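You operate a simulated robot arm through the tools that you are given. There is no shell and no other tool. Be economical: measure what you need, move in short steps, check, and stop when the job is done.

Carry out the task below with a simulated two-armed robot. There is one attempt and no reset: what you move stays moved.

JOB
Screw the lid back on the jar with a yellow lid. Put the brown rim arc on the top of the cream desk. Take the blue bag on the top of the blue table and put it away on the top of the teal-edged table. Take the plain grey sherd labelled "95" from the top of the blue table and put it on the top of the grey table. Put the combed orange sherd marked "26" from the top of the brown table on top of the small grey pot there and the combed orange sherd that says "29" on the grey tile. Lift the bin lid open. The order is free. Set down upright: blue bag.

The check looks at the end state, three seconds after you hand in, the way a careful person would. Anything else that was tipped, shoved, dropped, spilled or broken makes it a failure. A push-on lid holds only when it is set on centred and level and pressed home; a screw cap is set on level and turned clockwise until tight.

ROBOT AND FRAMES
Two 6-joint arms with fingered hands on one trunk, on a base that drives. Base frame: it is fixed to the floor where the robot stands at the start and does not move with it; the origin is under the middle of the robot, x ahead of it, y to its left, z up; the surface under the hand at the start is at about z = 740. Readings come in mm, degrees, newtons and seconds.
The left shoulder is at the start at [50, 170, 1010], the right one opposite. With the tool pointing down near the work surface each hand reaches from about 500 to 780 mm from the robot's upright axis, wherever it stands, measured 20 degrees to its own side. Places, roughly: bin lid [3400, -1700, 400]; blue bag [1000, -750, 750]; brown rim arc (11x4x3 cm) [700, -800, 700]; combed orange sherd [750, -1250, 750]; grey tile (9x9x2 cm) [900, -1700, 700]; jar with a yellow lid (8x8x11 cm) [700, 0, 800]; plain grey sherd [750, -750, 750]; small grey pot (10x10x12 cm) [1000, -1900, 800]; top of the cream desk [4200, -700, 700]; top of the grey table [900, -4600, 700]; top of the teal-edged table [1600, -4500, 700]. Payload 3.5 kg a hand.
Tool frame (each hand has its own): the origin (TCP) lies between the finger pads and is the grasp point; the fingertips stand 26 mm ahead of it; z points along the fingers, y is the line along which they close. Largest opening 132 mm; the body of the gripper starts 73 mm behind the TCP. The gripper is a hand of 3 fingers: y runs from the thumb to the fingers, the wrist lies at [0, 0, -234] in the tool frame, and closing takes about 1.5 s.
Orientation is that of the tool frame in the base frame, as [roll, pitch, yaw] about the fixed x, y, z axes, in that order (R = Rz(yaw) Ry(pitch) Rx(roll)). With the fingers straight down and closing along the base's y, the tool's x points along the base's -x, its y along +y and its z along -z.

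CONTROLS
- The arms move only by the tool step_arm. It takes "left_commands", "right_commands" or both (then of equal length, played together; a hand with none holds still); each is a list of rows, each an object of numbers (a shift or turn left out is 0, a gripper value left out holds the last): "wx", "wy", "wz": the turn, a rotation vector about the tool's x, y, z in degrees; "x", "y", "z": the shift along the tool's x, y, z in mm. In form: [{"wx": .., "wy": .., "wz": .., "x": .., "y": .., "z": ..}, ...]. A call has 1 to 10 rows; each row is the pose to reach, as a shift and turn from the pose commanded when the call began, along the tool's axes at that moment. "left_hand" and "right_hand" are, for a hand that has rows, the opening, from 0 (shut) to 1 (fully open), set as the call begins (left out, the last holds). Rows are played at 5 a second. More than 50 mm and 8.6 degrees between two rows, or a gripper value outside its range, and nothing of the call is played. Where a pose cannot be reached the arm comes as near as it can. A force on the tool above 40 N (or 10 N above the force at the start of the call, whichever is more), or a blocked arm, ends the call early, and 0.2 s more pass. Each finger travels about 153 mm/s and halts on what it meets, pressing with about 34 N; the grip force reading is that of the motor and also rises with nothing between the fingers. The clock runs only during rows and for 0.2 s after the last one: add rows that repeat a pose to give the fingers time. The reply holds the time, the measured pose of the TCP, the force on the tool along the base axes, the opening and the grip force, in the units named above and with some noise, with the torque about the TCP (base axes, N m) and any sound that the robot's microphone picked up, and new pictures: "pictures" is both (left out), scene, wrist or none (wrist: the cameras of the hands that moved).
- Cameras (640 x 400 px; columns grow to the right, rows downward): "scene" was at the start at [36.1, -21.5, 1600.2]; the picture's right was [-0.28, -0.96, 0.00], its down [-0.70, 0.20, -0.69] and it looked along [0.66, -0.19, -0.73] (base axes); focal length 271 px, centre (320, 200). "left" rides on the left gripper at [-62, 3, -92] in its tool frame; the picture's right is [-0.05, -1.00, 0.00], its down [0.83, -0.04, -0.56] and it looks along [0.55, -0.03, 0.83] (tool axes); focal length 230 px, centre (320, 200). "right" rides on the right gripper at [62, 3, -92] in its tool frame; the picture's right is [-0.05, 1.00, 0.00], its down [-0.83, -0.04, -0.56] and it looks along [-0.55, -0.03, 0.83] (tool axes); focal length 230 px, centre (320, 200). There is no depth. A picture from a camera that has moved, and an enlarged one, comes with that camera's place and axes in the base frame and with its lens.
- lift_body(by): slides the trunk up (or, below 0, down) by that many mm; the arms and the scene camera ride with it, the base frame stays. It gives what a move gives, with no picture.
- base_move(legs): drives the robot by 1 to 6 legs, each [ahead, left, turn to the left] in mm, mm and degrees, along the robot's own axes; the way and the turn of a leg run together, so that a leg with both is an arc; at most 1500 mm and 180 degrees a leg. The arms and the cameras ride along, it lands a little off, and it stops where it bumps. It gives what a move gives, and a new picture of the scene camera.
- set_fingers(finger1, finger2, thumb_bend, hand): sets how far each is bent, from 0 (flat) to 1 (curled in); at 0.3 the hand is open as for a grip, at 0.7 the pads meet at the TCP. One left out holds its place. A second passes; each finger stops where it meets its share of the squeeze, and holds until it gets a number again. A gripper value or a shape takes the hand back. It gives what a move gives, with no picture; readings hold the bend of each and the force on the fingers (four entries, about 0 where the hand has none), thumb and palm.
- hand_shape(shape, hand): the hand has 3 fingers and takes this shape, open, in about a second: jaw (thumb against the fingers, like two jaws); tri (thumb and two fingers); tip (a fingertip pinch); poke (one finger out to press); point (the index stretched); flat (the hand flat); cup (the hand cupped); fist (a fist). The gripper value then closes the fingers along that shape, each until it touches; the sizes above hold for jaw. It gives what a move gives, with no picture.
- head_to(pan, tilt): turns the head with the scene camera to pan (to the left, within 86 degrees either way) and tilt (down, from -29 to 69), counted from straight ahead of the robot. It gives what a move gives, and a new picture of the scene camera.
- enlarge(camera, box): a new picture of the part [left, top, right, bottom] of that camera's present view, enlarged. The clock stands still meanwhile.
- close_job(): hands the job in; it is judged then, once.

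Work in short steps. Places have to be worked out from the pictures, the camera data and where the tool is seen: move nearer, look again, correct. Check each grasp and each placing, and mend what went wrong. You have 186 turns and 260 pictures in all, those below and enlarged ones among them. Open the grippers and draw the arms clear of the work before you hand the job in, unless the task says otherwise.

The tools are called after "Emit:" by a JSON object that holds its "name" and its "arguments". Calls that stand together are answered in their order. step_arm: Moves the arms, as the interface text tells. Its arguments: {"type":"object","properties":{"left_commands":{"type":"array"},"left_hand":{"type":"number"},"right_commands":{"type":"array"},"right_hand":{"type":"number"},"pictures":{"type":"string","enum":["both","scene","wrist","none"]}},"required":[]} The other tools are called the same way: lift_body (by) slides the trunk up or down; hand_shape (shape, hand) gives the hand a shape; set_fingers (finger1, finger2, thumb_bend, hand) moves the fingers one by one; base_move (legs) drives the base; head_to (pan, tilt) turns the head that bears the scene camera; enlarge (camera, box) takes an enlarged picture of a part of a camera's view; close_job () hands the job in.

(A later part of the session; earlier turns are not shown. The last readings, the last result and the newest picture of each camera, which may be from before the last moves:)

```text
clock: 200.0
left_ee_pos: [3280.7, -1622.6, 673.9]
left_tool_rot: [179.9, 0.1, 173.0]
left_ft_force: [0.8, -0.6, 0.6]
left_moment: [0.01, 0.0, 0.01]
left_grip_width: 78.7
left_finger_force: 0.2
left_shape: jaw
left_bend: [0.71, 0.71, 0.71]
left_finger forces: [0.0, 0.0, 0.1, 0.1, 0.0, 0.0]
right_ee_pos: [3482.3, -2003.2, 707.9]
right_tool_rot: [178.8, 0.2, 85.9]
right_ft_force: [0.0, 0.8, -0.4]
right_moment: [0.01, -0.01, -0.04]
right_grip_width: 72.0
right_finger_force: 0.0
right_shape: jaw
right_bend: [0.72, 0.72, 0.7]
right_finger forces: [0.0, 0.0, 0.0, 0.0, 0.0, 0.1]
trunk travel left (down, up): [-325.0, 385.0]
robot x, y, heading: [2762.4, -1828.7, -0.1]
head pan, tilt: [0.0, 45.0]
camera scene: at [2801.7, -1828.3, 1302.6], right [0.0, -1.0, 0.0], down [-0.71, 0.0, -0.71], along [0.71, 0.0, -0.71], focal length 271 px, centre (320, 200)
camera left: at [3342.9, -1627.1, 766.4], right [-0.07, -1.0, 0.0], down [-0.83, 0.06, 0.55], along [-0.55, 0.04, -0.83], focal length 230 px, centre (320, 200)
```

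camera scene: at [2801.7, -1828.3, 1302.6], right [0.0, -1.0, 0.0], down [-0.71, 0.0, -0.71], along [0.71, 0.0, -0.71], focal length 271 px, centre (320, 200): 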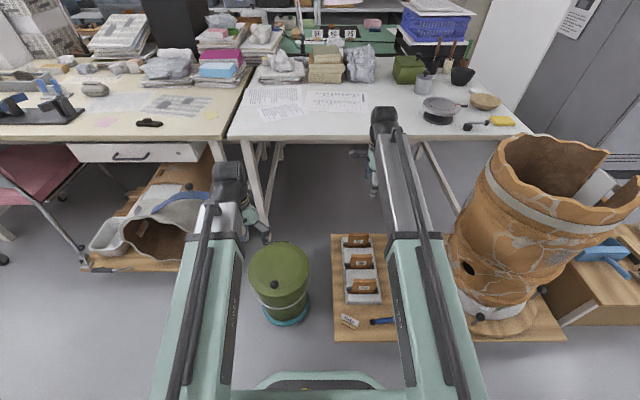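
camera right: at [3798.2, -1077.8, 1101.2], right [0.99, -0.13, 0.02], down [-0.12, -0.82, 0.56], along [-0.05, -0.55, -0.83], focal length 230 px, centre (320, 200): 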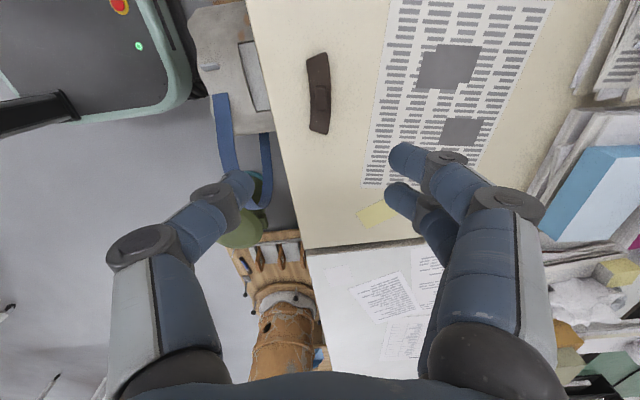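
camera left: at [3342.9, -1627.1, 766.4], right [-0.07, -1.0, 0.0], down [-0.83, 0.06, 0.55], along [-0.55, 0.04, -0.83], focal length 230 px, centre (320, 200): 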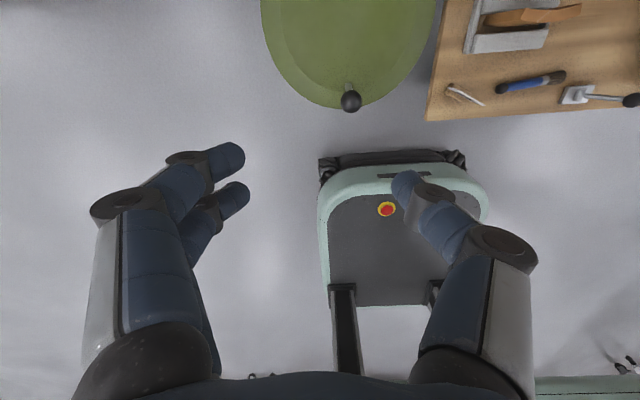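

Knob ball is at about [3274,-1666,395]. I bring the left hand down over it, stopping 50 mm above for a check.

Emit:
{"name": "step_arm", "arguments": {"left_commands": [{"x": 2, "y": -30, "z": 20}, {"x": 2, "y": -43, "z": 60}, {"x": 2, "y": -43, "z": 105}, {"x": 2, "y": -43, "z": 150}, {"x": 2, "y": -43, "z": 195}, {"x": 2, "y": -43, "z": 220}, {"x": 2, "y": -43, "z": 220}], "left_hand": 0.5, "pictures": "both"}}

```text
clock: 201.6
left_ee_pos: [3273.9, -1664.1, 452.0]
left_tool_rot: [179.8, 0.0, 173.1]
left_ft_force: [0.8, -0.2, 0.4]
left_moment: [0.0, 0.01, 0.02]
left_grip_width: 66.5
left_finger_force: 0.1
left_shape: jaw
left_bend: [0.73, 0.73, 0.7]
left_finger forces: [0.0, 0.1, 0.0, 0.1, 0.0, 0.1]
right_ee_pos: [3481.6, -2004.0, 707.0]
right_tool_rot: [178.9, 0.2, 85.6]
right_ft_force: [-1.1, -0.5, 0.1]
right_moment: [0.01, 0.01, 0.03]
right_grip_width: 72.1
right_finger_force: 0.0
right_shape: jaw
right_bend: [0.72, 0.72, 0.7]
right_finger forces: [0.1, 0.1, 0.0, 0.0, 0.0, 0.0]
trunk travel left (down, up): [-325.0, 385.0]
robot x, y, heading: [2760.3, -1824.3, -0.2]
head pan, tilt: [0.0, 45.0]
camera scene: at [2801.8, -1828.3, 1302.6], right [0.0, -1.0, 0.0], down [-0.71, 0.0, -0.71], along [0.71, 0.0, -0.71], focal length 271 px, centre (320, 200)
camera left: at [3336.3, -1669.7, 545.8], right [-0.07, -1.0, 0.0], down [-0.83, 0.06, 0.55], along [-0.55, 0.04, -0.83], focal length 230 px, centre (320, 200)
```

scene: 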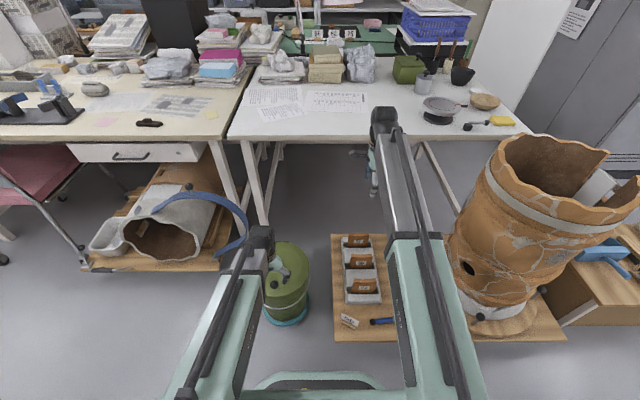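
left: 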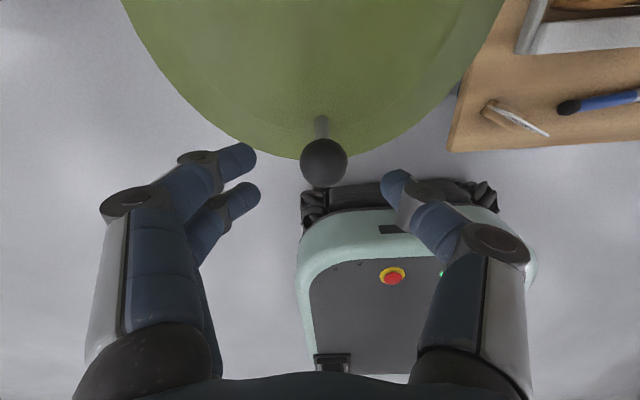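

Aligned over the ball (centre ≈ z 400). I lower 41 mm and pinch it.

Emit:
{"name": "step_arm", "arguments": {"left_commands": [{"x": 2, "y": -2, "z": 20}, {"x": 2, "y": -2, "z": 41}, {"x": 2, "y": -2, "z": 41}], "pictures": "none"}}

Emit:
{"name": "step_arm", "arguments": {"left_commands": [{}, {}, {}, {}, {}], "left_hand": 0, "pictures": "wrist"}}

```text
clock: 202.4
left_ee_pos: [3272.3, -1666.3, 412.0]
left_tool_rot: [179.9, 0.2, 173.0]
left_ft_force: [-0.8, -0.5, 0.2]
left_moment: [0.03, -0.04, 0.02]
left_grip_width: 66.5
left_finger_force: 0.0
left_shape: jaw
left_bend: [0.73, 0.73, 0.7]
left_finger forces: [0.0, 0.0, 0.1, 0.0, 0.1, 0.0]
right_ee_pos: [3481.2, -2002.6, 707.6]
right_tool_rot: [178.8, 0.2, 85.8]
right_ft_force: [-0.1, -0.1, 0.2]
right_moment: [-0.01, 0.02, -0.04]
right_grip_width: 72.4
right_finger_force: 0.1
right_shape: jaw
right_bend: [0.72, 0.72, 0.7]
right_finger forces: [0.1, 0.0, 0.0, 0.0, 0.0, 0.0]
trunk travel left (down, up): [-325.0, 385.0]
robot x, y, heading: [2761.7, -1831.4, -0.0]
head pan, tilt: [0.0, 45.0]
```

```text
clock: 203.6
left_ee_pos: [3273.2, -1665.3, 412.7]
left_tool_rot: [179.9, 0.1, 173.2]
left_ft_force: [3.2, -5.0, -1.3]
left_moment: [0.11, -0.14, 0.06]
left_grip_width: 12.7
left_finger_force: 33.6
left_shape: jaw
left_bend: [0.72, 0.72, 0.73]
left_finger forces: [17.7, 11.7, 0.0, 0.0, 28.7, 0.0]
right_ee_pos: [3482.0, -2004.3, 707.0]
right_tool_rot: [178.7, 0.2, 85.8]
right_ft_force: [-0.7, -0.6, 0.5]
right_moment: [0.0, -0.03, -0.01]
right_grip_width: 71.8
right_finger_force: 0.1
right_shape: jaw
right_bend: [0.72, 0.72, 0.7]
right_finger forces: [0.0, 0.0, 0.0, 0.0, 0.1, 0.0]
trunk travel left (down, up): [-325.0, 385.0]
robot x, y, heading: [2762.7, -1828.3, -0.3]
head pan, tilt: [0.0, 45.0]
camera left: at [3334.9, -1671.4, 505.9], right [-0.07, -1.0, 0.0], down [-0.83, 0.06, 0.55], along [-0.55, 0.04, -0.83], focal length 230 px, centre (320, 200)
```

left: 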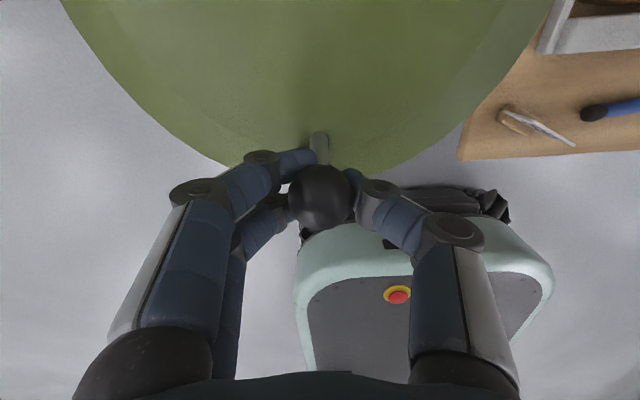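

The ball is pinched. I follow the lid's arc (hinge about x 3467, z 375): first up to about 60°.

Emit:
{"name": "step_arm", "arguments": {"left_commands": [{"x": -4.2, "y": 0.5, "z": -20}, {"x": -10.4, "y": 1.3, "z": -40}, {"x": -18.7, "y": 2.3, "z": -59}, {"x": -28.9, "y": 3.6, "z": -77, "wy": -2}, {"x": -40.8, "y": 5, "z": -93.5, "wy": -4}, {"x": -54.5, "y": 6.7, "z": -109, "wy": -6}, {"x": -69.7, "y": 8.6, "z": -123, "wy": -8}, {"x": -86.2, "y": 10.6, "z": -135, "wy": -10}, {"x": -104, "y": 12.8, "z": -145, "wy": -12}, {"x": -122.6, "y": 15, "z": -154, "wy": -14}], "pictures": "both"}}

```text
clock: 205.8
left_ee_pos: [3397.1, -1665.5, 566.6]
left_tool_rot: [180.0, 14.1, 173.2]
left_ft_force: [-1.1, 5.5, -0.8]
left_moment: [-0.08, 0.16, 0.15]
left_grip_width: 6.6
left_finger_force: 33.5
left_shape: jaw
left_bend: [0.7, 0.74, 0.73]
left_finger forces: [18.6, 0.1, 0.0, 0.0, 0.2, 0.0]
right_ee_pos: [3482.8, -2002.2, 708.3]
right_tool_rot: [178.8, 0.2, 85.8]
right_ft_force: [-0.5, -0.9, -1.0]
right_moment: [-0.03, 0.0, 0.01]
right_grip_width: 72.0
right_finger_force: 0.1
right_shape: jaw
right_bend: [0.72, 0.72, 0.7]
right_finger forces: [0.1, 0.1, 0.0, 0.0, 0.0, 0.0]
trunk travel left (down, up): [-325.0, 385.0]
robot x, y, heading: [2764.0, -1830.4, 0.2]
head pan, tilt: [0.0, 45.0]
camera scene: at [2801.5, -1828.0, 1302.7], right [0.0, -1.0, 0.0], down [-0.71, 0.0, -0.71], along [0.71, 0.0, -0.71], focal length 271 px, centre (320, 200)
camera left: at [3434.5, -1667.3, 672.8], right [-0.07, -1.0, 0.01], down [-0.94, 0.07, 0.34], along [-0.34, 0.01, -0.94], focal length 230 px, centre (320, 200)
```

scene: 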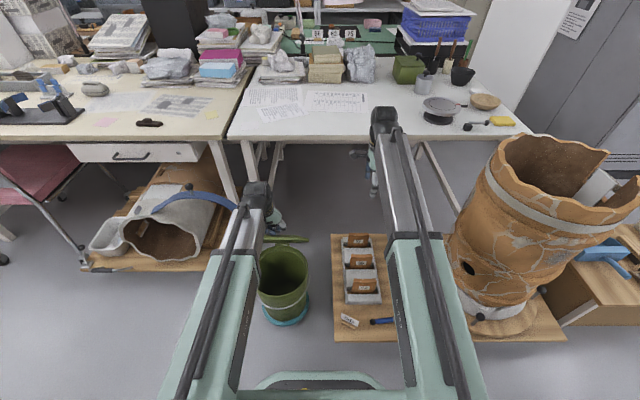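
left: 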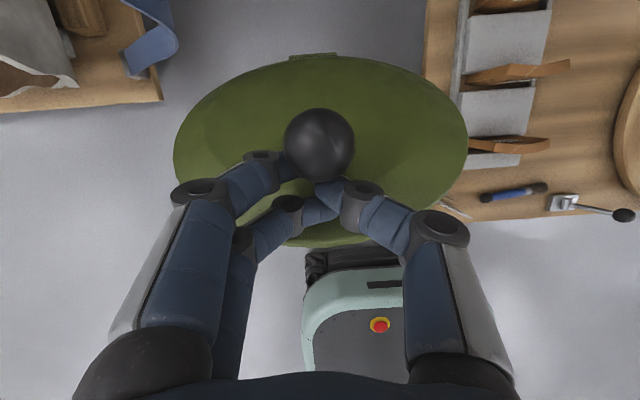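

The lid has come up to about 60°, with the fingers now hooked against the ball's stem. I continue along the arc past vertical.

Emit:
{"name": "step_arm", "arguments": {"left_commands": [{"x": -20.4, "y": 2.3, "z": -1.5, "wy": -2}, {"x": -41, "y": 4.7, "z": -0.8, "wy": -4}, {"x": -61.3, "y": 7.1, "z": 1.9, "wy": -6}, {"x": -81, "y": 9.5, "z": 6.9, "wy": -8}, {"x": -100.5, "y": 12, "z": 13.8, "wy": -10}, {"x": -119, "y": 14.4, "z": 22.8, "wy": -12}, {"x": -136, "y": 16.7, "z": 33.6, "wy": -14}], "pictures": "both"}}

```text
clock: 207.0
left_ee_pos: [3492.1, -1665.9, 584.0]
left_tool_rot: [179.8, 23.9, 172.8]
left_ft_force: [-11.3, 0.5, 24.3]
left_moment: [0.37, 2.51, -0.6]
left_grip_width: 10.5
left_finger_force: 34.5
left_shape: jaw
left_bend: [0.67, 0.77, 0.74]
left_finger forces: [59.3, 89.9, 0.0, 0.1, 44.1, 0.0]
right_ee_pos: [3480.4, -2003.4, 709.6]
right_tool_rot: [178.7, 0.2, 85.8]
right_ft_force: [0.1, -0.2, 0.5]
right_moment: [0.03, -0.01, 0.02]
right_grip_width: 71.8
right_finger_force: 0.0
right_shape: jaw
right_bend: [0.72, 0.72, 0.7]
right_finger forces: [0.1, 0.2, 0.0, 0.0, 0.0, 0.1]
trunk travel left (down, up): [-325.0, 385.0]
robot x, y, heading: [2759.6, -1830.4, -0.5]
head pan, tilt: [0.0, 45.0]
stopped in row 6 (left hand): the force on the tool passed its limit at 44 N (the readings are from after the stop); the commanded pose is now the measured one
camera scene: at [2799.1, -1828.9, 1302.8], right [0.0, -1.0, 0.0], down [-0.71, 0.0, -0.71], along [0.71, 0.0, -0.71], focal length 271 px, centre (320, 200)
camera left: at [3512.2, -1666.4, 694.5], right [-0.08, -1.0, 0.02], down [-0.98, 0.08, 0.17], along [-0.17, 0.0, -0.99], focal length 230 px, centre (320, 200)
```

scene: 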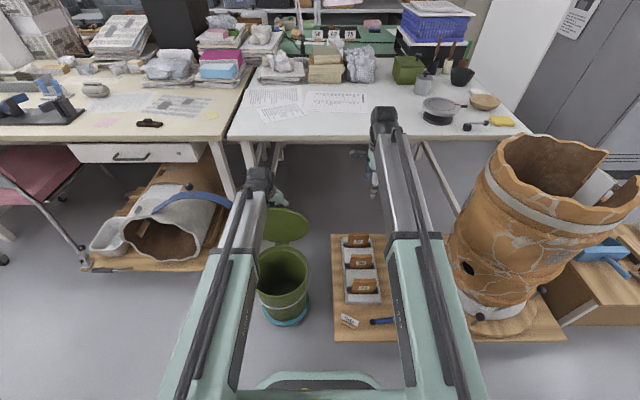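
left: 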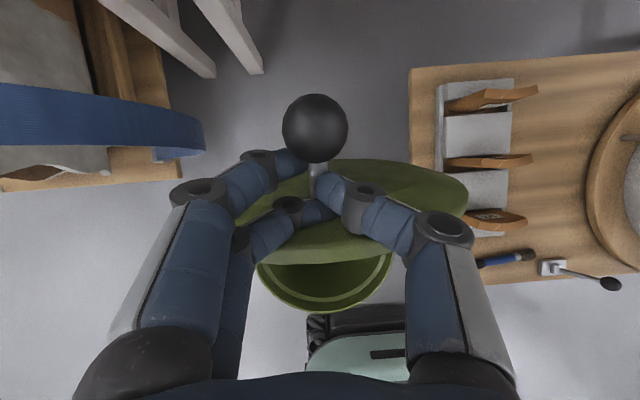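

The lid now leans past vertical (its underside faces the robot). I ease back, open the fingers, and withdraw upward.

Emit:
{"name": "step_arm", "arguments": {"left_commands": [{"x": 3}, {"x": 3}, {"x": 3}, {"x": 3}, {"x": 3}], "left_hand": 0.6, "pictures": "both"}}

```text
clock: 208.2
left_ee_pos: [3490.4, -1666.9, 582.0]
left_tool_rot: [179.8, 24.0, 173.0]
left_ft_force: [-2.1, -13.2, 27.0]
left_moment: [0.0, 0.31, -0.16]
left_grip_width: 67.3
left_finger_force: 0.1
left_shape: jaw
left_bend: [0.71, 0.85, 0.71]
left_finger forces: [0.0, 35.3, 0.0, 0.0, 0.6, 0.1]
right_ee_pos: [3480.3, -2004.5, 708.8]
right_tool_rot: [178.7, 0.1, 85.8]
right_ft_force: [0.6, -0.1, 0.2]
right_moment: [0.02, -0.01, -0.02]
right_grip_width: 72.0
right_finger_force: 0.0
right_shape: jaw
right_bend: [0.72, 0.72, 0.7]
right_finger forces: [0.1, 0.0, 0.0, 0.1, 0.0, 0.0]
trunk travel left (down, up): [-325.0, 385.0]
robot x, y, heading: [2761.2, -1829.3, 0.2]
head pan, tilt: [0.0, 45.0]
camera scene: at [2799.5, -1829.5, 1302.8], right [0.0, -1.0, 0.0], down [-0.71, 0.0, -0.71], along [0.71, 0.0, -0.71], focal length 271 px, centre (320, 200)
camera left: at [3510.4, -1666.5, 691.7], right [-0.07, -1.0, 0.02], down [-0.98, 0.08, 0.17], along [-0.17, 0.0, -0.99], focal length 230 px, centre (320, 200)
```

scene: 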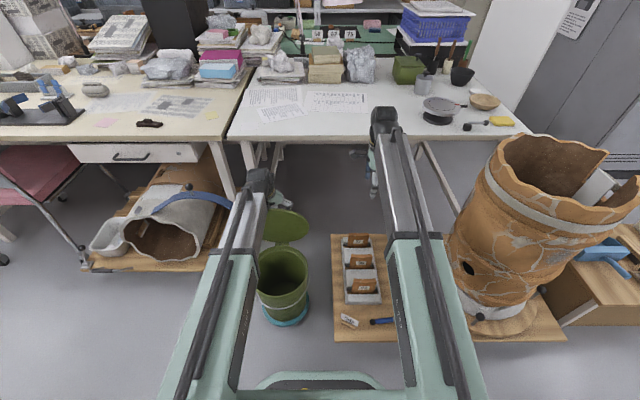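
left: 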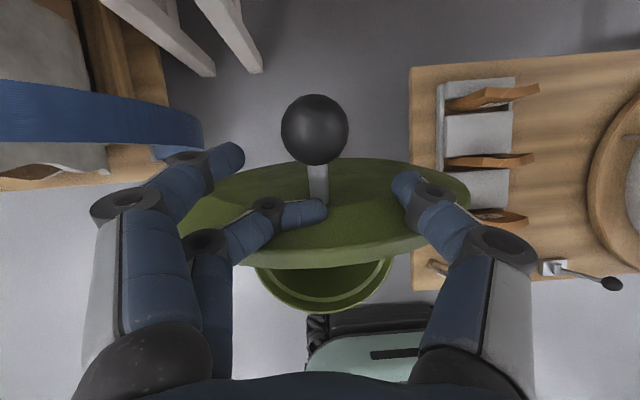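

I zoom in to judge the lid's angle before withdrawing.

Emit:
{"name": "enlarge", "arguments": {"camera": "scene", "box": [230, 160, 350, 340]}}

```text
2.22 times, centred on (290, 250) of scene
camera zoom: at [2799.5, -1829.5, 1302.8], right [0.0, -1.0, 0.0], down [-0.71, 0.0, -0.71], along [0.71, 0.0, -0.71], focal length 603 px, centre (387, 89)
```

zoom: 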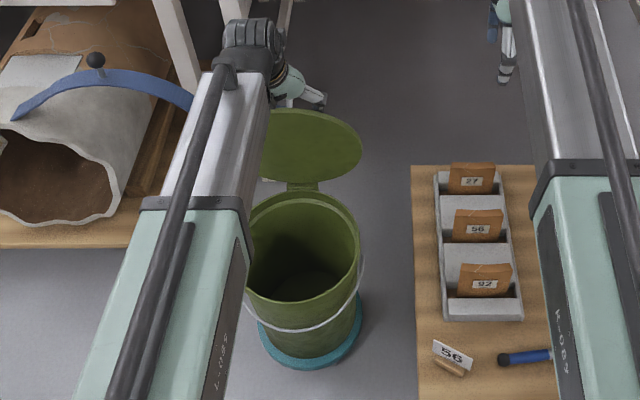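

The lid stands at about 90–95°. I withdraw straight up (with a slight forward bias so the fingers don't pull it shut) and check if it stays.

Emit:
{"name": "step_arm", "arguments": {"left_commands": [{"x": -6, "z": -5}, {"x": -16, "z": -25}, {"x": -28, "z": -55}, {"x": -42, "z": -85}, {"x": -50, "z": -110}], "left_hand": 0.8, "pictures": "both"}}

Emit:
{"name": "enlarge", "arguments": {"camera": "scene", "box": [230, 160, 350, 340]}}

```text
clock: 209.4
left_ee_pos: [3491.0, -1664.5, 700.9]
left_tool_rot: [179.8, 23.8, 172.9]
left_ft_force: [-0.4, -0.3, -0.1]
left_moment: [0.01, 0.0, 0.01]
left_grip_width: 105.2
left_finger_force: 0.0
left_shape: jaw
left_bend: [0.59, 0.59, 0.56]
left_finger forces: [0.0, 0.0, 0.0, 0.0, 0.0, 0.1]
right_ee_pos: [3482.2, -2002.2, 707.6]
right_tool_rot: [178.8, 0.1, 85.8]
right_ft_force: [0.3, -0.2, 0.5]
right_moment: [-0.02, -0.02, 0.0]
right_grip_width: 71.9
right_finger_force: 0.1
right_shape: jaw
right_bend: [0.72, 0.72, 0.7]
right_finger forces: [0.0, 0.1, 0.0, 0.0, 0.0, 0.1]
trunk travel left (down, up): [-325.0, 385.0]
robot x, y, heading: [2763.0, -1826.5, -0.2]
head pan, tilt: [0.0, 45.0]
camera scene: at [2801.7, -1828.4, 1302.6], right [0.0, -1.0, 0.0], down [-0.71, 0.0, -0.71], along [0.71, 0.0, -0.71], focal length 271 px, centre (320, 200)
camera left: at [3512.2, -1665.9, 810.7], right [-0.07, -1.0, 0.02], down [-0.98, 0.08, 0.17], along [-0.17, 0.0, -0.98], focal length 230 px, centre (320, 200)
```

scene: 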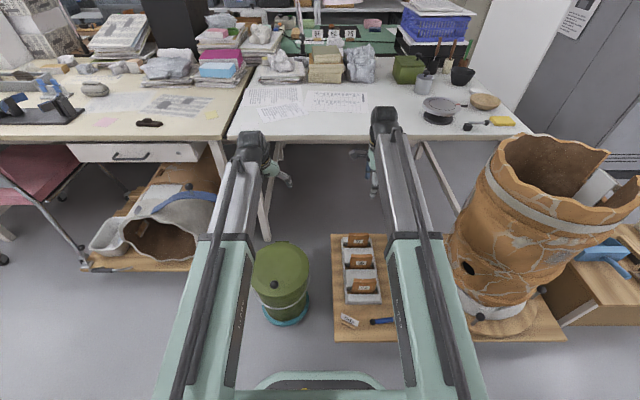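
left: 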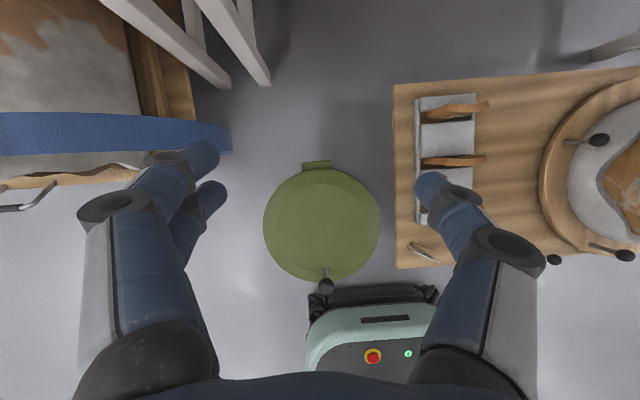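

```text
2.22 times, centred on (290, 250) of scene
camera zoom: at [2801.7, -1828.4, 1302.6], right [0.0, -1.0, 0.0], down [-0.71, 0.0, -0.71], along [0.71, 0.0, -0.71], focal length 603 px, centre (387, 89)
```

zoom: 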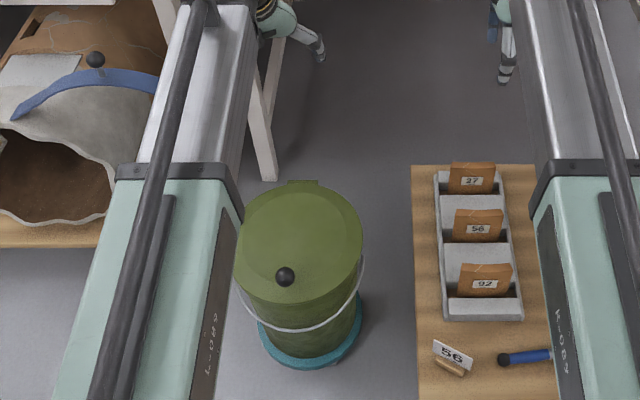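

The lid fell shut: it wasn't past its balance point, since the hinge is further back than I assumed (about x 3503, so the ball's radius is ~237 mm). I'll repeat with the right arc and more tilt. First I move the tilted hand back over the knob.

Emit:
{"name": "step_arm", "arguments": {"left_commands": [{"x": 41, "y": -6, "z": -18}, {"x": 83, "y": -12, "z": -36}, {"x": 124, "y": -18, "z": -55}, {"x": 165, "y": -24, "z": -73}, {"x": 207, "y": -30, "z": -91}, {"x": 225, "y": -30, "z": -49}, {"x": 244, "y": -30, "z": -7}, {"x": 263, "y": -30, "z": 35}, {"x": 281, "y": -30, "z": 77}, {"x": 300, "y": -30, "z": 119}], "left_hand": 0.5, "pictures": "wrist"}}

```text
clock: 211.6
left_ee_pos: [3292.8, -1667.6, 458.9]
left_tool_rot: [179.9, 23.7, 172.9]
left_ft_force: [-0.1, -0.1, -0.5]
left_moment: [0.0, 0.0, 0.01]
left_grip_width: 66.5
left_finger_force: 0.1
left_shape: jaw
left_bend: [0.73, 0.73, 0.7]
left_finger forces: [0.0, 0.1, 0.1, 0.0, 0.0, 0.1]
left hand out of reach, approached as far as the arm can: row 4, 5, 6, 7, 8, 9, 10
right_ee_pos: [3482.0, -2002.8, 707.7]
right_tool_rot: [178.7, 0.3, 85.9]
right_ft_force: [0.4, -0.4, 0.3]
right_moment: [-0.04, 0.03, 0.02]
right_grip_width: 72.0
right_finger_force: 0.0
right_shape: jaw
right_bend: [0.72, 0.72, 0.7]
right_finger forces: [0.0, 0.0, 0.1, 0.1, 0.0, 0.0]
trunk travel left (down, up): [-325.0, 385.0]
robot x, y, heading: [2764.2, -1829.0, 0.1]
head pan, tilt: [0.0, 45.0]
camera left: at [3314.3, -1667.6, 568.3], right [-0.07, -1.0, 0.02], down [-0.98, 0.08, 0.17], along [-0.17, -0.01, -0.98], focal length 230 px, centre (320, 200)
```

left: 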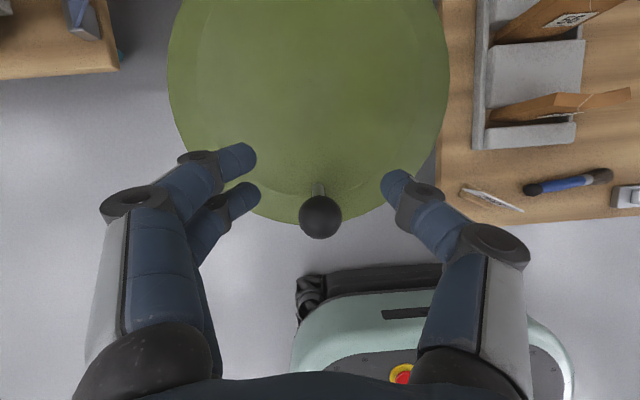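

The inner reach limit is hit; I back the base 40 mm, which carries the hand over the ball.

Emit:
{"name": "base_move", "arguments": {"legs": [[-38, 0, 0]]}}

Emit:
{"name": "step_arm", "arguments": {"left_commands": [{"x": -2}, {"x": -2}], "pictures": "wrist"}}

```text
clock: 212.5
left_ee_pos: [3255.0, -1667.5, 459.0]
left_tool_rot: [179.8, 23.7, 173.0]
left_ft_force: [0.2, -0.4, -0.6]
left_moment: [0.01, -0.02, 0.01]
left_grip_width: 66.6
left_finger_force: 0.1
left_shape: jaw
left_bend: [0.73, 0.73, 0.7]
left_finger forces: [0.0, 0.1, 0.1, 0.1, 0.1, 0.0]
right_ee_pos: [3443.4, -2002.8, 706.7]
right_tool_rot: [178.8, 0.2, 85.8]
right_ft_force: [-0.2, 0.3, 0.1]
right_moment: [0.0, 0.01, 0.05]
right_grip_width: 72.2
right_finger_force: 0.0
right_shape: jaw
right_bend: [0.72, 0.72, 0.7]
right_finger forces: [0.0, 0.0, 0.0, 0.0, 0.0, 0.0]
trunk travel left (down, up): [-325.0, 385.0]
robot x, y, heading: [2724.9, -1830.2, -0.2]
head pan, tilt: [0.0, 45.0]
camera scene: at [2763.5, -1828.3, 1302.7], right [0.0, -1.0, 0.0], down [-0.71, 0.0, -0.71], along [0.71, 0.0, -0.71], focal length 271 px, centre (320, 200)
```

scene: 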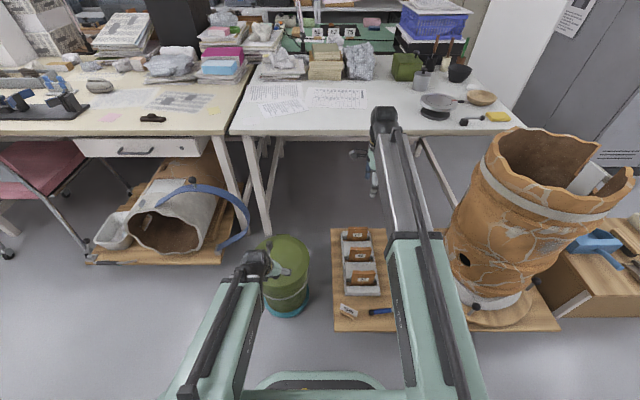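

```text
clock: 213.1
left_ee_pos: [3258.1, -1668.6, 460.0]
left_tool_rot: [179.8, 23.8, 172.8]
left_ft_force: [0.0, 0.0, -0.2]
left_moment: [-0.02, -0.02, 0.0]
left_grip_width: 66.5
left_finger_force: 0.0
left_shape: jaw
left_bend: [0.73, 0.73, 0.7]
left_finger forces: [0.0, 0.0, 0.1, 0.0, 0.0, 0.0]
right_ee_pos: [3442.6, -2003.5, 707.7]
right_tool_rot: [178.7, 0.2, 85.7]
right_ft_force: [0.6, -1.1, 0.4]
right_moment: [0.0, -0.03, -0.01]
right_grip_width: 72.0
right_finger_force: 0.1
right_shape: jaw
right_bend: [0.72, 0.72, 0.7]
right_finger forces: [0.0, 0.1, 0.0, 0.0, 0.0, 0.0]
trunk travel left (down, up): [-325.0, 385.0]
robot x, y, heading: [2723.8, -1832.7, -0.0]
head pan, tilt: [0.0, 45.0]
camera left: at [3278.1, -1667.8, 569.3], right [-0.07, -1.0, 0.02], down [-0.98, 0.08, 0.17], along [-0.18, 0.0, -0.98], focal length 230 px, centre (320, 200)
```

left: 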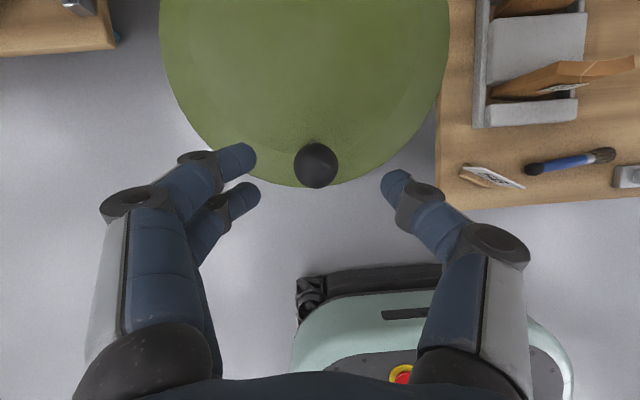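

Ball at [3273,-1667,400]. I lower the tilted hand to it and pinch.

Emit:
{"name": "step_arm", "arguments": {"left_commands": [{"x": 5, "y": 2, "z": 23}, {"x": 10.8, "y": 2, "z": 46.6}, {"x": 10.8, "y": 2, "z": 46.6}], "pictures": "none"}}

Emit:
{"name": "step_arm", "arguments": {"left_commands": [{}, {}, {}, {}, {}], "left_hand": 0, "pictures": "wrist"}}

```text
clock: 213.9
left_ee_pos: [3267.4, -1667.6, 412.7]
left_tool_rot: [179.9, 23.8, 172.7]
left_ft_force: [-0.1, 0.1, 0.7]
left_moment: [0.01, -0.02, 0.0]
left_grip_width: 66.6
left_finger_force: 0.1
left_shape: jaw
left_bend: [0.73, 0.73, 0.7]
left_finger forces: [0.0, 0.0, 0.0, 0.1, 0.0, 0.0]
right_ee_pos: [3442.8, -2003.9, 707.6]
right_tool_rot: [178.8, 0.2, 85.8]
right_ft_force: [0.5, -0.4, -0.2]
right_moment: [0.02, -0.01, 0.01]
right_grip_width: 71.8
right_finger_force: 0.2
right_shape: jaw
right_bend: [0.72, 0.72, 0.7]
right_finger forces: [0.0, 0.0, 0.1, 0.0, 0.1, 0.0]
trunk travel left (down, up): [-325.0, 385.0]
robot x, y, heading: [2721.0, -1829.6, 0.2]
head pan, tilt: [0.0, 45.0]
```

```text
clock: 215.1
left_ee_pos: [3268.4, -1666.2, 412.1]
left_tool_rot: [-180.0, 23.7, 172.9]
left_ft_force: [6.7, -5.8, -3.3]
left_moment: [-0.11, -0.1, 0.01]
left_grip_width: 15.3
left_finger_force: 34.2
left_shape: jaw
left_bend: [0.72, 0.72, 0.72]
left_finger forces: [14.7, 12.1, 0.1, 0.1, 27.9, 0.0]
right_ee_pos: [3442.8, -2004.9, 708.0]
right_tool_rot: [179.0, 0.2, 85.8]
right_ft_force: [-0.6, -0.1, -0.5]
right_moment: [-0.02, 0.03, -0.02]
right_grip_width: 72.0
right_finger_force: 0.1
right_shape: jaw
right_bend: [0.72, 0.72, 0.7]
right_finger forces: [0.1, 0.0, 0.0, 0.1, 0.0, 0.0]
trunk travel left (down, up): [-325.0, 385.0]
robot x, y, heading: [2723.6, -1827.5, -0.0]
head pan, tilt: [0.0, 45.0]
camera left: at [3288.3, -1667.1, 522.6], right [-0.07, -1.0, 0.02], down [-0.98, 0.08, 0.17], along [-0.17, -0.01, -0.98], focal length 230 px, centre (320, 200)
```

left: 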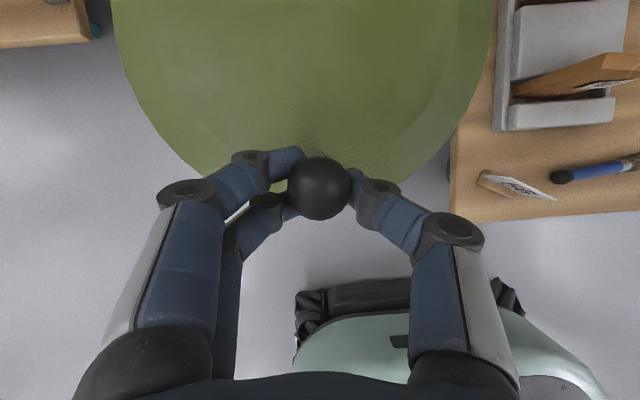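

The ball is pinched. I follow the corrected arc (radius ~232 mm about x 3503, z 372) up to about 70°.

Emit:
{"name": "step_arm", "arguments": {"left_commands": [{"x": -15.8, "y": 0.6, "z": -23.4, "wy": -1}, {"x": -34.5, "y": 1.7, "z": -44.7, "wy": -2}, {"x": -55.5, "y": 3.1, "z": -63.6, "wy": -4}, {"x": -78.7, "y": 5, "z": -79.8, "wy": -5}, {"x": -103.5, "y": 7.1, "z": -93.1, "wy": -7}, {"x": -129.8, "y": 9.6, "z": -103.1, "wy": -8}, {"x": -157.2, "y": 12.4, "z": -110, "wy": -10}, {"x": -185, "y": 15.4, "z": -113.3, "wy": -11}, {"x": -213.2, "y": 18.6, "z": -113.4, "wy": -13}, {"x": -241.1, "y": 22, "z": -109.8, "wy": -14}], "pictures": "both"}}

```text
clock: 217.3
left_ee_pos: [3445.4, -1665.8, 610.1]
left_tool_rot: [179.8, 37.8, 172.9]
left_ft_force: [-0.4, 0.1, 0.7]
left_moment: [-0.03, -0.04, 0.01]
left_grip_width: 6.4
left_finger_force: 33.9
left_shape: jaw
left_bend: [0.74, 0.75, 0.74]
left_finger forces: [0.0, 0.0, 0.0, 0.0, 0.0, 0.0]
right_ee_pos: [3444.0, -2003.7, 706.6]
right_tool_rot: [178.8, 0.2, 85.8]
right_ft_force: [-0.1, 0.0, -0.1]
right_moment: [0.02, 0.01, 0.01]
right_grip_width: 71.9
right_finger_force: 0.0
right_shape: jaw
right_bend: [0.72, 0.72, 0.7]
right_finger forces: [0.0, 0.0, 0.1, 0.1, 0.1, 0.1]
trunk travel left (down, up): [-325.0, 385.0]
robot x, y, heading: [2724.2, -1825.3, -0.0]
head pan, tilt: [0.0, 45.0]
camera scene: at [2763.3, -1828.3, 1302.6], right [0.0, -1.0, 0.0], down [-0.71, 0.0, -0.71], along [0.71, 0.0, -0.71], focal length 271 px, centre (320, 200)
camera left: at [3438.8, -1663.6, 721.5], right [-0.08, -1.0, 0.03], down [-0.99, 0.08, -0.07], along [0.07, -0.03, -1.0], focal length 230 px, centre (320, 200)
```

scene: 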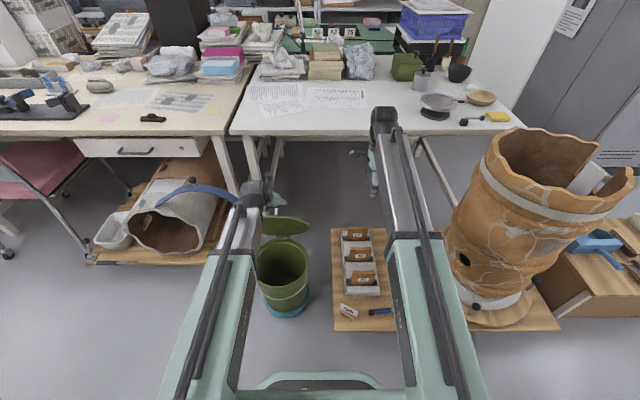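
left: 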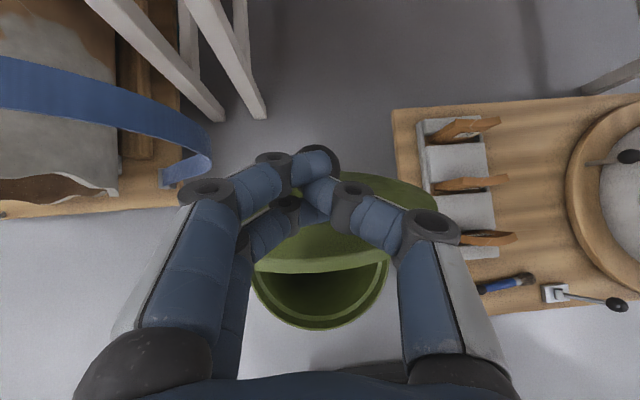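

The lid is up but the fingers have come free of the ball. I check at once what the lid does.

Emit:
{"name": "step_arm", "arguments": {"left_commands": [{}], "pictures": "both"}}

```text
clock: 217.7
left_ee_pos: [3446.5, -1666.6, 610.2]
left_tool_rot: [179.8, 37.8, 172.9]
left_ft_force: [-0.1, -0.4, 1.1]
left_moment: [-0.01, 0.01, -0.03]
left_grip_width: 6.3
left_finger_force: 34.0
left_shape: jaw
left_bend: [0.74, 0.75, 0.74]
left_finger forces: [0.1, 0.0, 0.1, 0.1, 0.0, 0.0]
right_ee_pos: [3443.9, -2002.9, 708.0]
right_tool_rot: [178.8, 0.1, 85.7]
right_ft_force: [-0.5, 0.6, -0.4]
right_moment: [-0.01, 0.0, 0.0]
right_grip_width: 72.3
right_finger_force: 0.1
right_shape: jaw
right_bend: [0.72, 0.72, 0.7]
right_finger forces: [0.1, 0.0, 0.0, 0.1, 0.0, 0.1]
trunk travel left (down, up): [-325.0, 385.0]
robot x, y, heading: [2724.1, -1827.4, -0.1]
head pan, tilt: [0.0, 45.0]
camera scene: at [2763.3, -1828.3, 1302.7], right [0.0, -1.0, 0.0], down [-0.71, 0.0, -0.71], along [0.71, 0.0, -0.71], focal length 271 px, centre (320, 200)
camera left: at [3438.4, -1663.6, 721.4], right [-0.08, -1.0, 0.03], down [-0.99, 0.08, -0.07], along [0.07, -0.03, -1.0], focal length 230 px, centre (320, 200)
```

scene: 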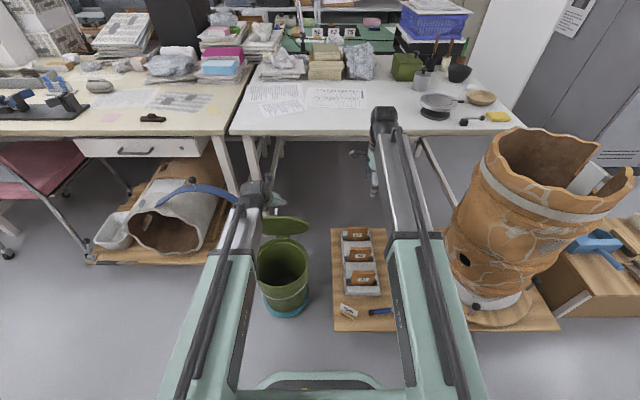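
left: 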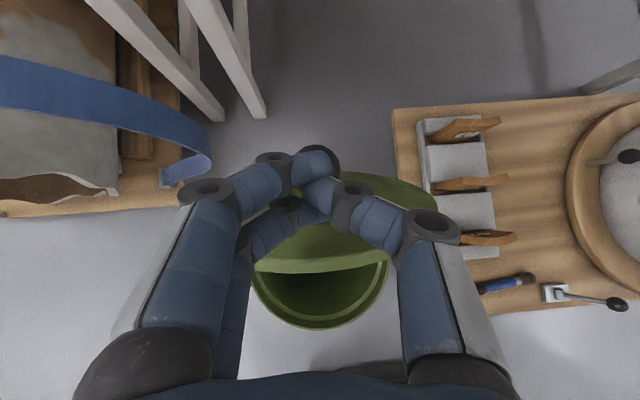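

The lid stays put at about 70°, with the closed fingers just behind the ball. I push on along the arc past vertical, to about 112°.

Emit:
{"name": "step_arm", "arguments": {"left_commands": [{"x": -24.7, "y": 3.4, "z": 13.2, "wy": -2}, {"x": -47.7, "y": 6.9, "z": 29.4, "wy": -4}, {"x": -68.4, "y": 10.4, "z": 48.3, "wy": -6}, {"x": -86.7, "y": 13.8, "z": 69.5, "wy": -8}, {"x": -102.3, "y": 17.2, "z": 93, "wy": -10}, {"x": -114.9, "y": 20.3, "z": 118, "wy": -12}], "pictures": "both"}}

Emit:
{"name": "enlarge", "arguments": {"camera": "scene", "box": [230, 160, 350, 340]}}

```text
clock: 219.1
left_ee_pos: [3609.7, -1667.4, 588.1]
left_tool_rot: [179.7, 49.7, 172.9]
left_ft_force: [-1.7, -1.0, 3.1]
left_moment: [-0.01, 0.03, 0.01]
left_grip_width: 6.9
left_finger_force: 33.9
left_shape: jaw
left_bend: [0.74, 0.76, 0.74]
left_finger forces: [0.0, 0.0, 0.1, 0.0, 0.0, 0.1]
right_ee_pos: [3442.3, -2003.6, 708.0]
right_tool_rot: [178.9, 0.3, 85.9]
right_ft_force: [0.2, -0.1, 0.3]
right_moment: [0.02, 0.0, 0.0]
right_grip_width: 71.8
right_finger_force: 0.1
right_shape: jaw
right_bend: [0.72, 0.72, 0.7]
right_finger forces: [0.0, 0.0, 0.0, 0.0, 0.1, 0.0]
trunk travel left (down, up): [-325.0, 385.0]
robot x, y, heading: [2722.6, -1828.7, -0.0]
head pan, tilt: [0.0, 45.0]
camera scene: at [2762.7, -1828.5, 1302.8], right [0.0, -1.0, 0.0], down [-0.71, 0.0, -0.71], along [0.71, 0.0, -0.71], focal length 271 px, centre (320, 200)
camera left: at [3579.5, -1661.3, 695.7], right [-0.09, -1.0, 0.04], down [-0.96, 0.08, -0.28], along [0.27, -0.06, -0.96], focal length 230 px, centre (320, 200)
```

scene: 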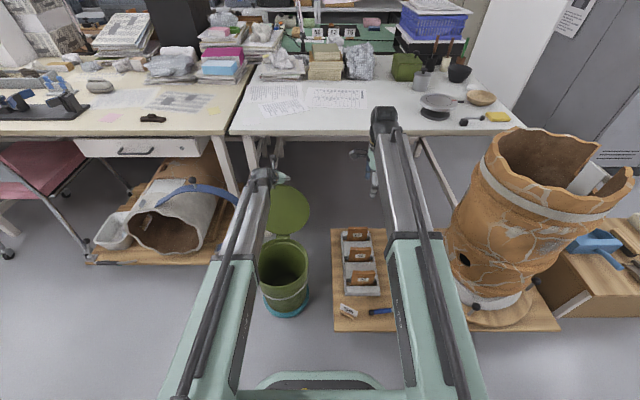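
left: 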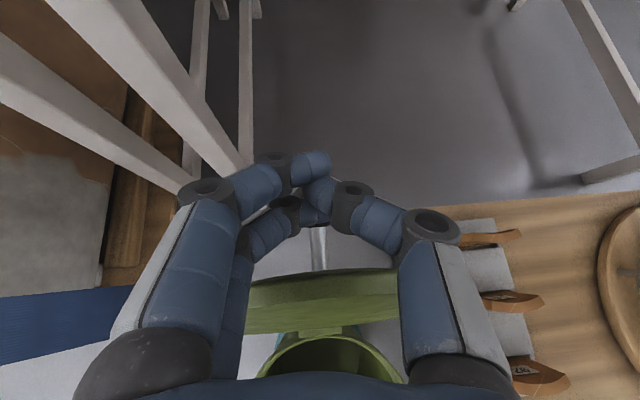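

```text
2.22 times, centred on (290, 250) of scene
camera zoom: at [2762.7, -1828.5, 1302.8], right [0.0, -1.0, 0.0], down [-0.71, 0.0, -0.71], along [0.71, 0.0, -0.71], focal length 603 px, centre (387, 89)
```

zoom: 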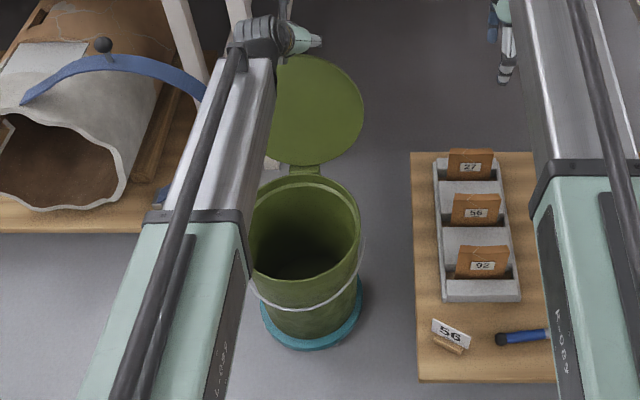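

The lid now leans well past vertical (~110°). I open the fingers, then withdraw straight up along the lid plane.

Emit:
{"name": "step_arm", "arguments": {"left_commands": [{}, {}, {}, {"x": -8, "z": -5}], "left_hand": 0.7, "pictures": "wrist"}}

```text
clock: 220.1
left_ee_pos: [3610.5, -1666.1, 595.6]
left_tool_rot: [179.8, 49.7, 172.8]
left_ft_force: [-0.2, -0.1, 0.3]
left_moment: [0.02, 0.02, -0.03]
left_grip_width: 91.9
left_finger_force: 0.0
left_shape: jaw
left_bend: [0.68, 0.68, 0.64]
left_finger forces: [0.0, 0.0, 0.1, 0.1, 0.1, 0.0]
right_ee_pos: [3444.0, -2004.2, 708.3]
right_tool_rot: [178.8, 0.2, 85.8]
right_ft_force: [0.0, 0.3, -0.2]
right_moment: [0.02, -0.01, 0.0]
right_grip_width: 72.1
right_finger_force: 0.2
right_shape: jaw
right_bend: [0.72, 0.72, 0.7]
right_finger forces: [0.0, 0.0, 0.0, 0.0, 0.1, 0.0]
trunk travel left (down, up): [-325.0, 385.0]
robot x, y, heading: [2727.4, -1829.5, 0.1]
head pan, tilt: [0.0, 45.0]
camera left: at [3581.2, -1660.9, 703.4], right [-0.09, -1.0, 0.04], down [-0.96, 0.08, -0.27], along [0.27, -0.06, -0.96], focal length 230 px, centre (320, 200)
```

left: 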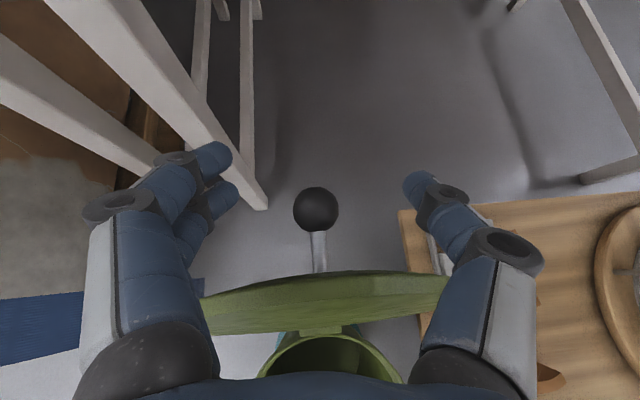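

The lid stands free with no force on the hand. I withdraw upward, then back.

Emit:
{"name": "step_arm", "arguments": {"left_commands": [{"x": -30, "z": -22}, {"x": -60, "z": -45}, {"x": -90, "z": -70}, {"x": -105, "z": -110}, {"x": -105, "z": -155}, {"x": -105, "z": -200}], "pictures": "scene"}}

Emit:
{"name": "enlarge", "arguments": {"camera": "scene", "box": [230, 160, 350, 340]}}

```text
clock: 221.5
left_ee_pos: [3525.0, -1655.9, 804.9]
left_tool_rot: [179.8, 49.8, 172.9]
left_ft_force: [-0.1, 0.3, 0.0]
left_moment: [0.01, -0.01, 0.01]
left_grip_width: 92.1
left_finger_force: 0.0
left_shape: jaw
left_bend: [0.68, 0.68, 0.64]
left_finger forces: [0.0, 0.1, 0.0, 0.1, 0.0, 0.0]
right_ee_pos: [3443.2, -2003.9, 707.9]
right_tool_rot: [178.9, 0.2, 85.8]
right_ft_force: [0.0, -0.3, 0.0]
right_moment: [0.0, 0.0, -0.01]
right_grip_width: 72.2
right_finger_force: 0.0
right_shape: jaw
right_bend: [0.72, 0.72, 0.7]
right_finger forces: [0.1, 0.0, 0.0, 0.1, 0.0, 0.0]
trunk travel left (down, up): [-325.0, 385.0]
robot x, y, heading: [2725.6, -1827.4, -0.3]
head pan, tilt: [0.0, 45.0]
camera scene: at [2763.4, -1828.3, 1302.6], right [0.0, -1.0, 0.0], down [-0.71, 0.0, -0.71], along [0.71, 0.0, -0.71], focal length 271 px, centre (320, 200)
```

scene: 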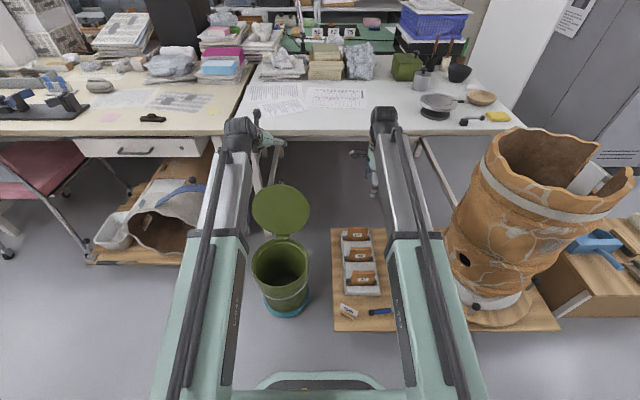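

```text
2.22 times, centred on (290, 250) of scene
camera zoom: at [2763.4, -1828.3, 1302.6], right [0.0, -1.0, 0.0], down [-0.71, 0.0, -0.71], along [0.71, 0.0, -0.71], focal length 603 px, centre (387, 89)
```

zoom: 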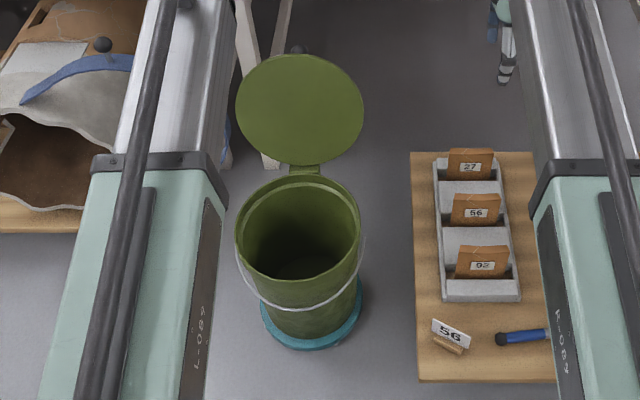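

The bin stays open. Now I raise the trunk, straighten the left hand, and drive to the far side of the blue table, facing it, for the lid.

Emit:
{"name": "lift_body", "arguments": {"by": 300}}

Emit:
{"name": "step_arm", "arguments": {"left_commands": [{"wy": 8}, {"wy": 16}, {"wy": 24}, {"wy": 32}, {"wy": 40}, {"wy": 49.5}], "pictures": "none"}}

```text
clock: 224.5
left_ee_pos: [3526.7, -1656.9, 1104.0]
left_tool_rot: [179.9, 49.7, 172.7]
left_ft_force: [-0.8, -0.4, -0.1]
left_moment: [0.02, 0.0, 0.0]
left_grip_width: 92.1
left_finger_force: 0.0
left_shape: jaw
left_bend: [0.68, 0.68, 0.64]
left_finger forces: [0.0, 0.0, 0.0, 0.1, 0.0, 0.0]
right_ee_pos: [3442.9, -2003.7, 1007.7]
right_tool_rot: [178.9, 0.2, 85.9]
right_ft_force: [-0.8, -0.1, -0.6]
right_moment: [-0.04, 0.0, 0.0]
right_grip_width: 71.8
right_finger_force: 0.1
right_shape: jaw
right_bend: [0.72, 0.72, 0.7]
right_finger forces: [0.1, 0.1, 0.0, 0.0, 0.0, 0.1]
trunk travel left (down, up): [-625.0, 85.0]
robot x, y, heading: [2718.3, -1828.9, -0.3]
head pan, tilt: [0.0, 45.0]
```

```text
refused: row 6 steps farther than a row can; nothing moved
```

Emit:
{"name": "step_arm", "arguments": {"left_commands": [{"wy": 8}, {"wy": 16}, {"wy": 24}, {"wy": 32}, {"wy": 40}, {"wy": 48}, {"wy": 49.7}], "pictures": "none"}}

Emit:
{"name": "base_move", "arguments": {"legs": [[-600, 0, 0], [0, 1500, 0], [0, 60, 0], [0, 0, 180], [380, 0, 0]]}}

```text
clock: 226.1
left_ee_pos: [3446.2, -1657.2, 1083.3]
left_tool_rot: [179.7, 0.0, 173.0]
left_ft_force: [0.4, -1.3, -0.3]
left_moment: [-0.02, 0.01, 0.02]
left_grip_width: 92.2
left_finger_force: 0.1
left_shape: jaw
left_bend: [0.68, 0.68, 0.64]
left_finger forces: [0.1, 0.0, 0.0, 0.0, 0.0, 0.0]
left hand out of reach, approached as far as the arm can: row 4, 5, 6, 7
right_ee_pos: [3443.2, -2004.9, 1008.8]
right_tool_rot: [178.8, 0.2, 85.8]
right_ft_force: [0.0, -0.3, 0.1]
right_moment: [0.0, -0.02, -0.03]
right_grip_width: 72.3
right_finger_force: 0.1
right_shape: jaw
right_bend: [0.72, 0.72, 0.7]
right_finger forces: [0.0, 0.0, 0.0, 0.1, 0.0, 0.0]
trunk travel left (down, up): [-625.0, 85.0]
robot x, y, heading: [2723.3, -1831.8, -0.0]
head pan, tilt: [0.0, 45.0]
```

```text
clock: 246.4
left_ee_pos: [1017.6, -459.8, 1082.4]
left_tool_rot: [179.8, 0.1, -6.2]
left_ft_force: [0.1, -0.7, 0.2]
left_moment: [0.02, -0.03, -0.02]
left_grip_width: 91.9
left_finger_force: 0.0
left_shape: jaw
left_bend: [0.68, 0.68, 0.64]
left_finger forces: [0.0, 0.0, 0.0, 0.0, 0.0, 0.0]
right_ee_pos: [1017.0, -113.8, 1007.8]
right_tool_rot: [178.9, 0.1, -93.3]
right_ft_force: [0.7, -0.3, -0.1]
right_moment: [0.02, -0.05, -0.01]
right_grip_width: 72.2
right_finger_force: 0.1
right_shape: jaw
right_bend: [0.72, 0.72, 0.7]
right_finger forces: [0.1, 0.1, 0.0, 0.0, 0.0, 0.0]
trunk travel left (down, up): [-625.0, 85.0]
robot x, y, heading: [1742.3, -278.9, -179.4]
head pan, tilt: [0.0, 45.0]
camera scene: at [1697.3, -277.5, 1602.6], right [-0.01, 1.0, 0.0], down [0.71, 0.01, -0.71], along [-0.71, -0.01, -0.71], focal length 271 px, centre (320, 200)
```

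scene: 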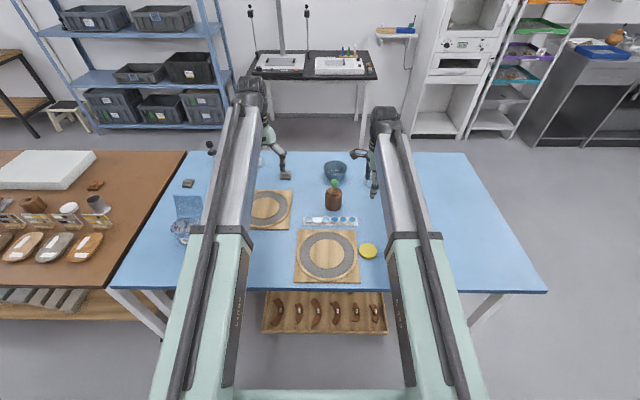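

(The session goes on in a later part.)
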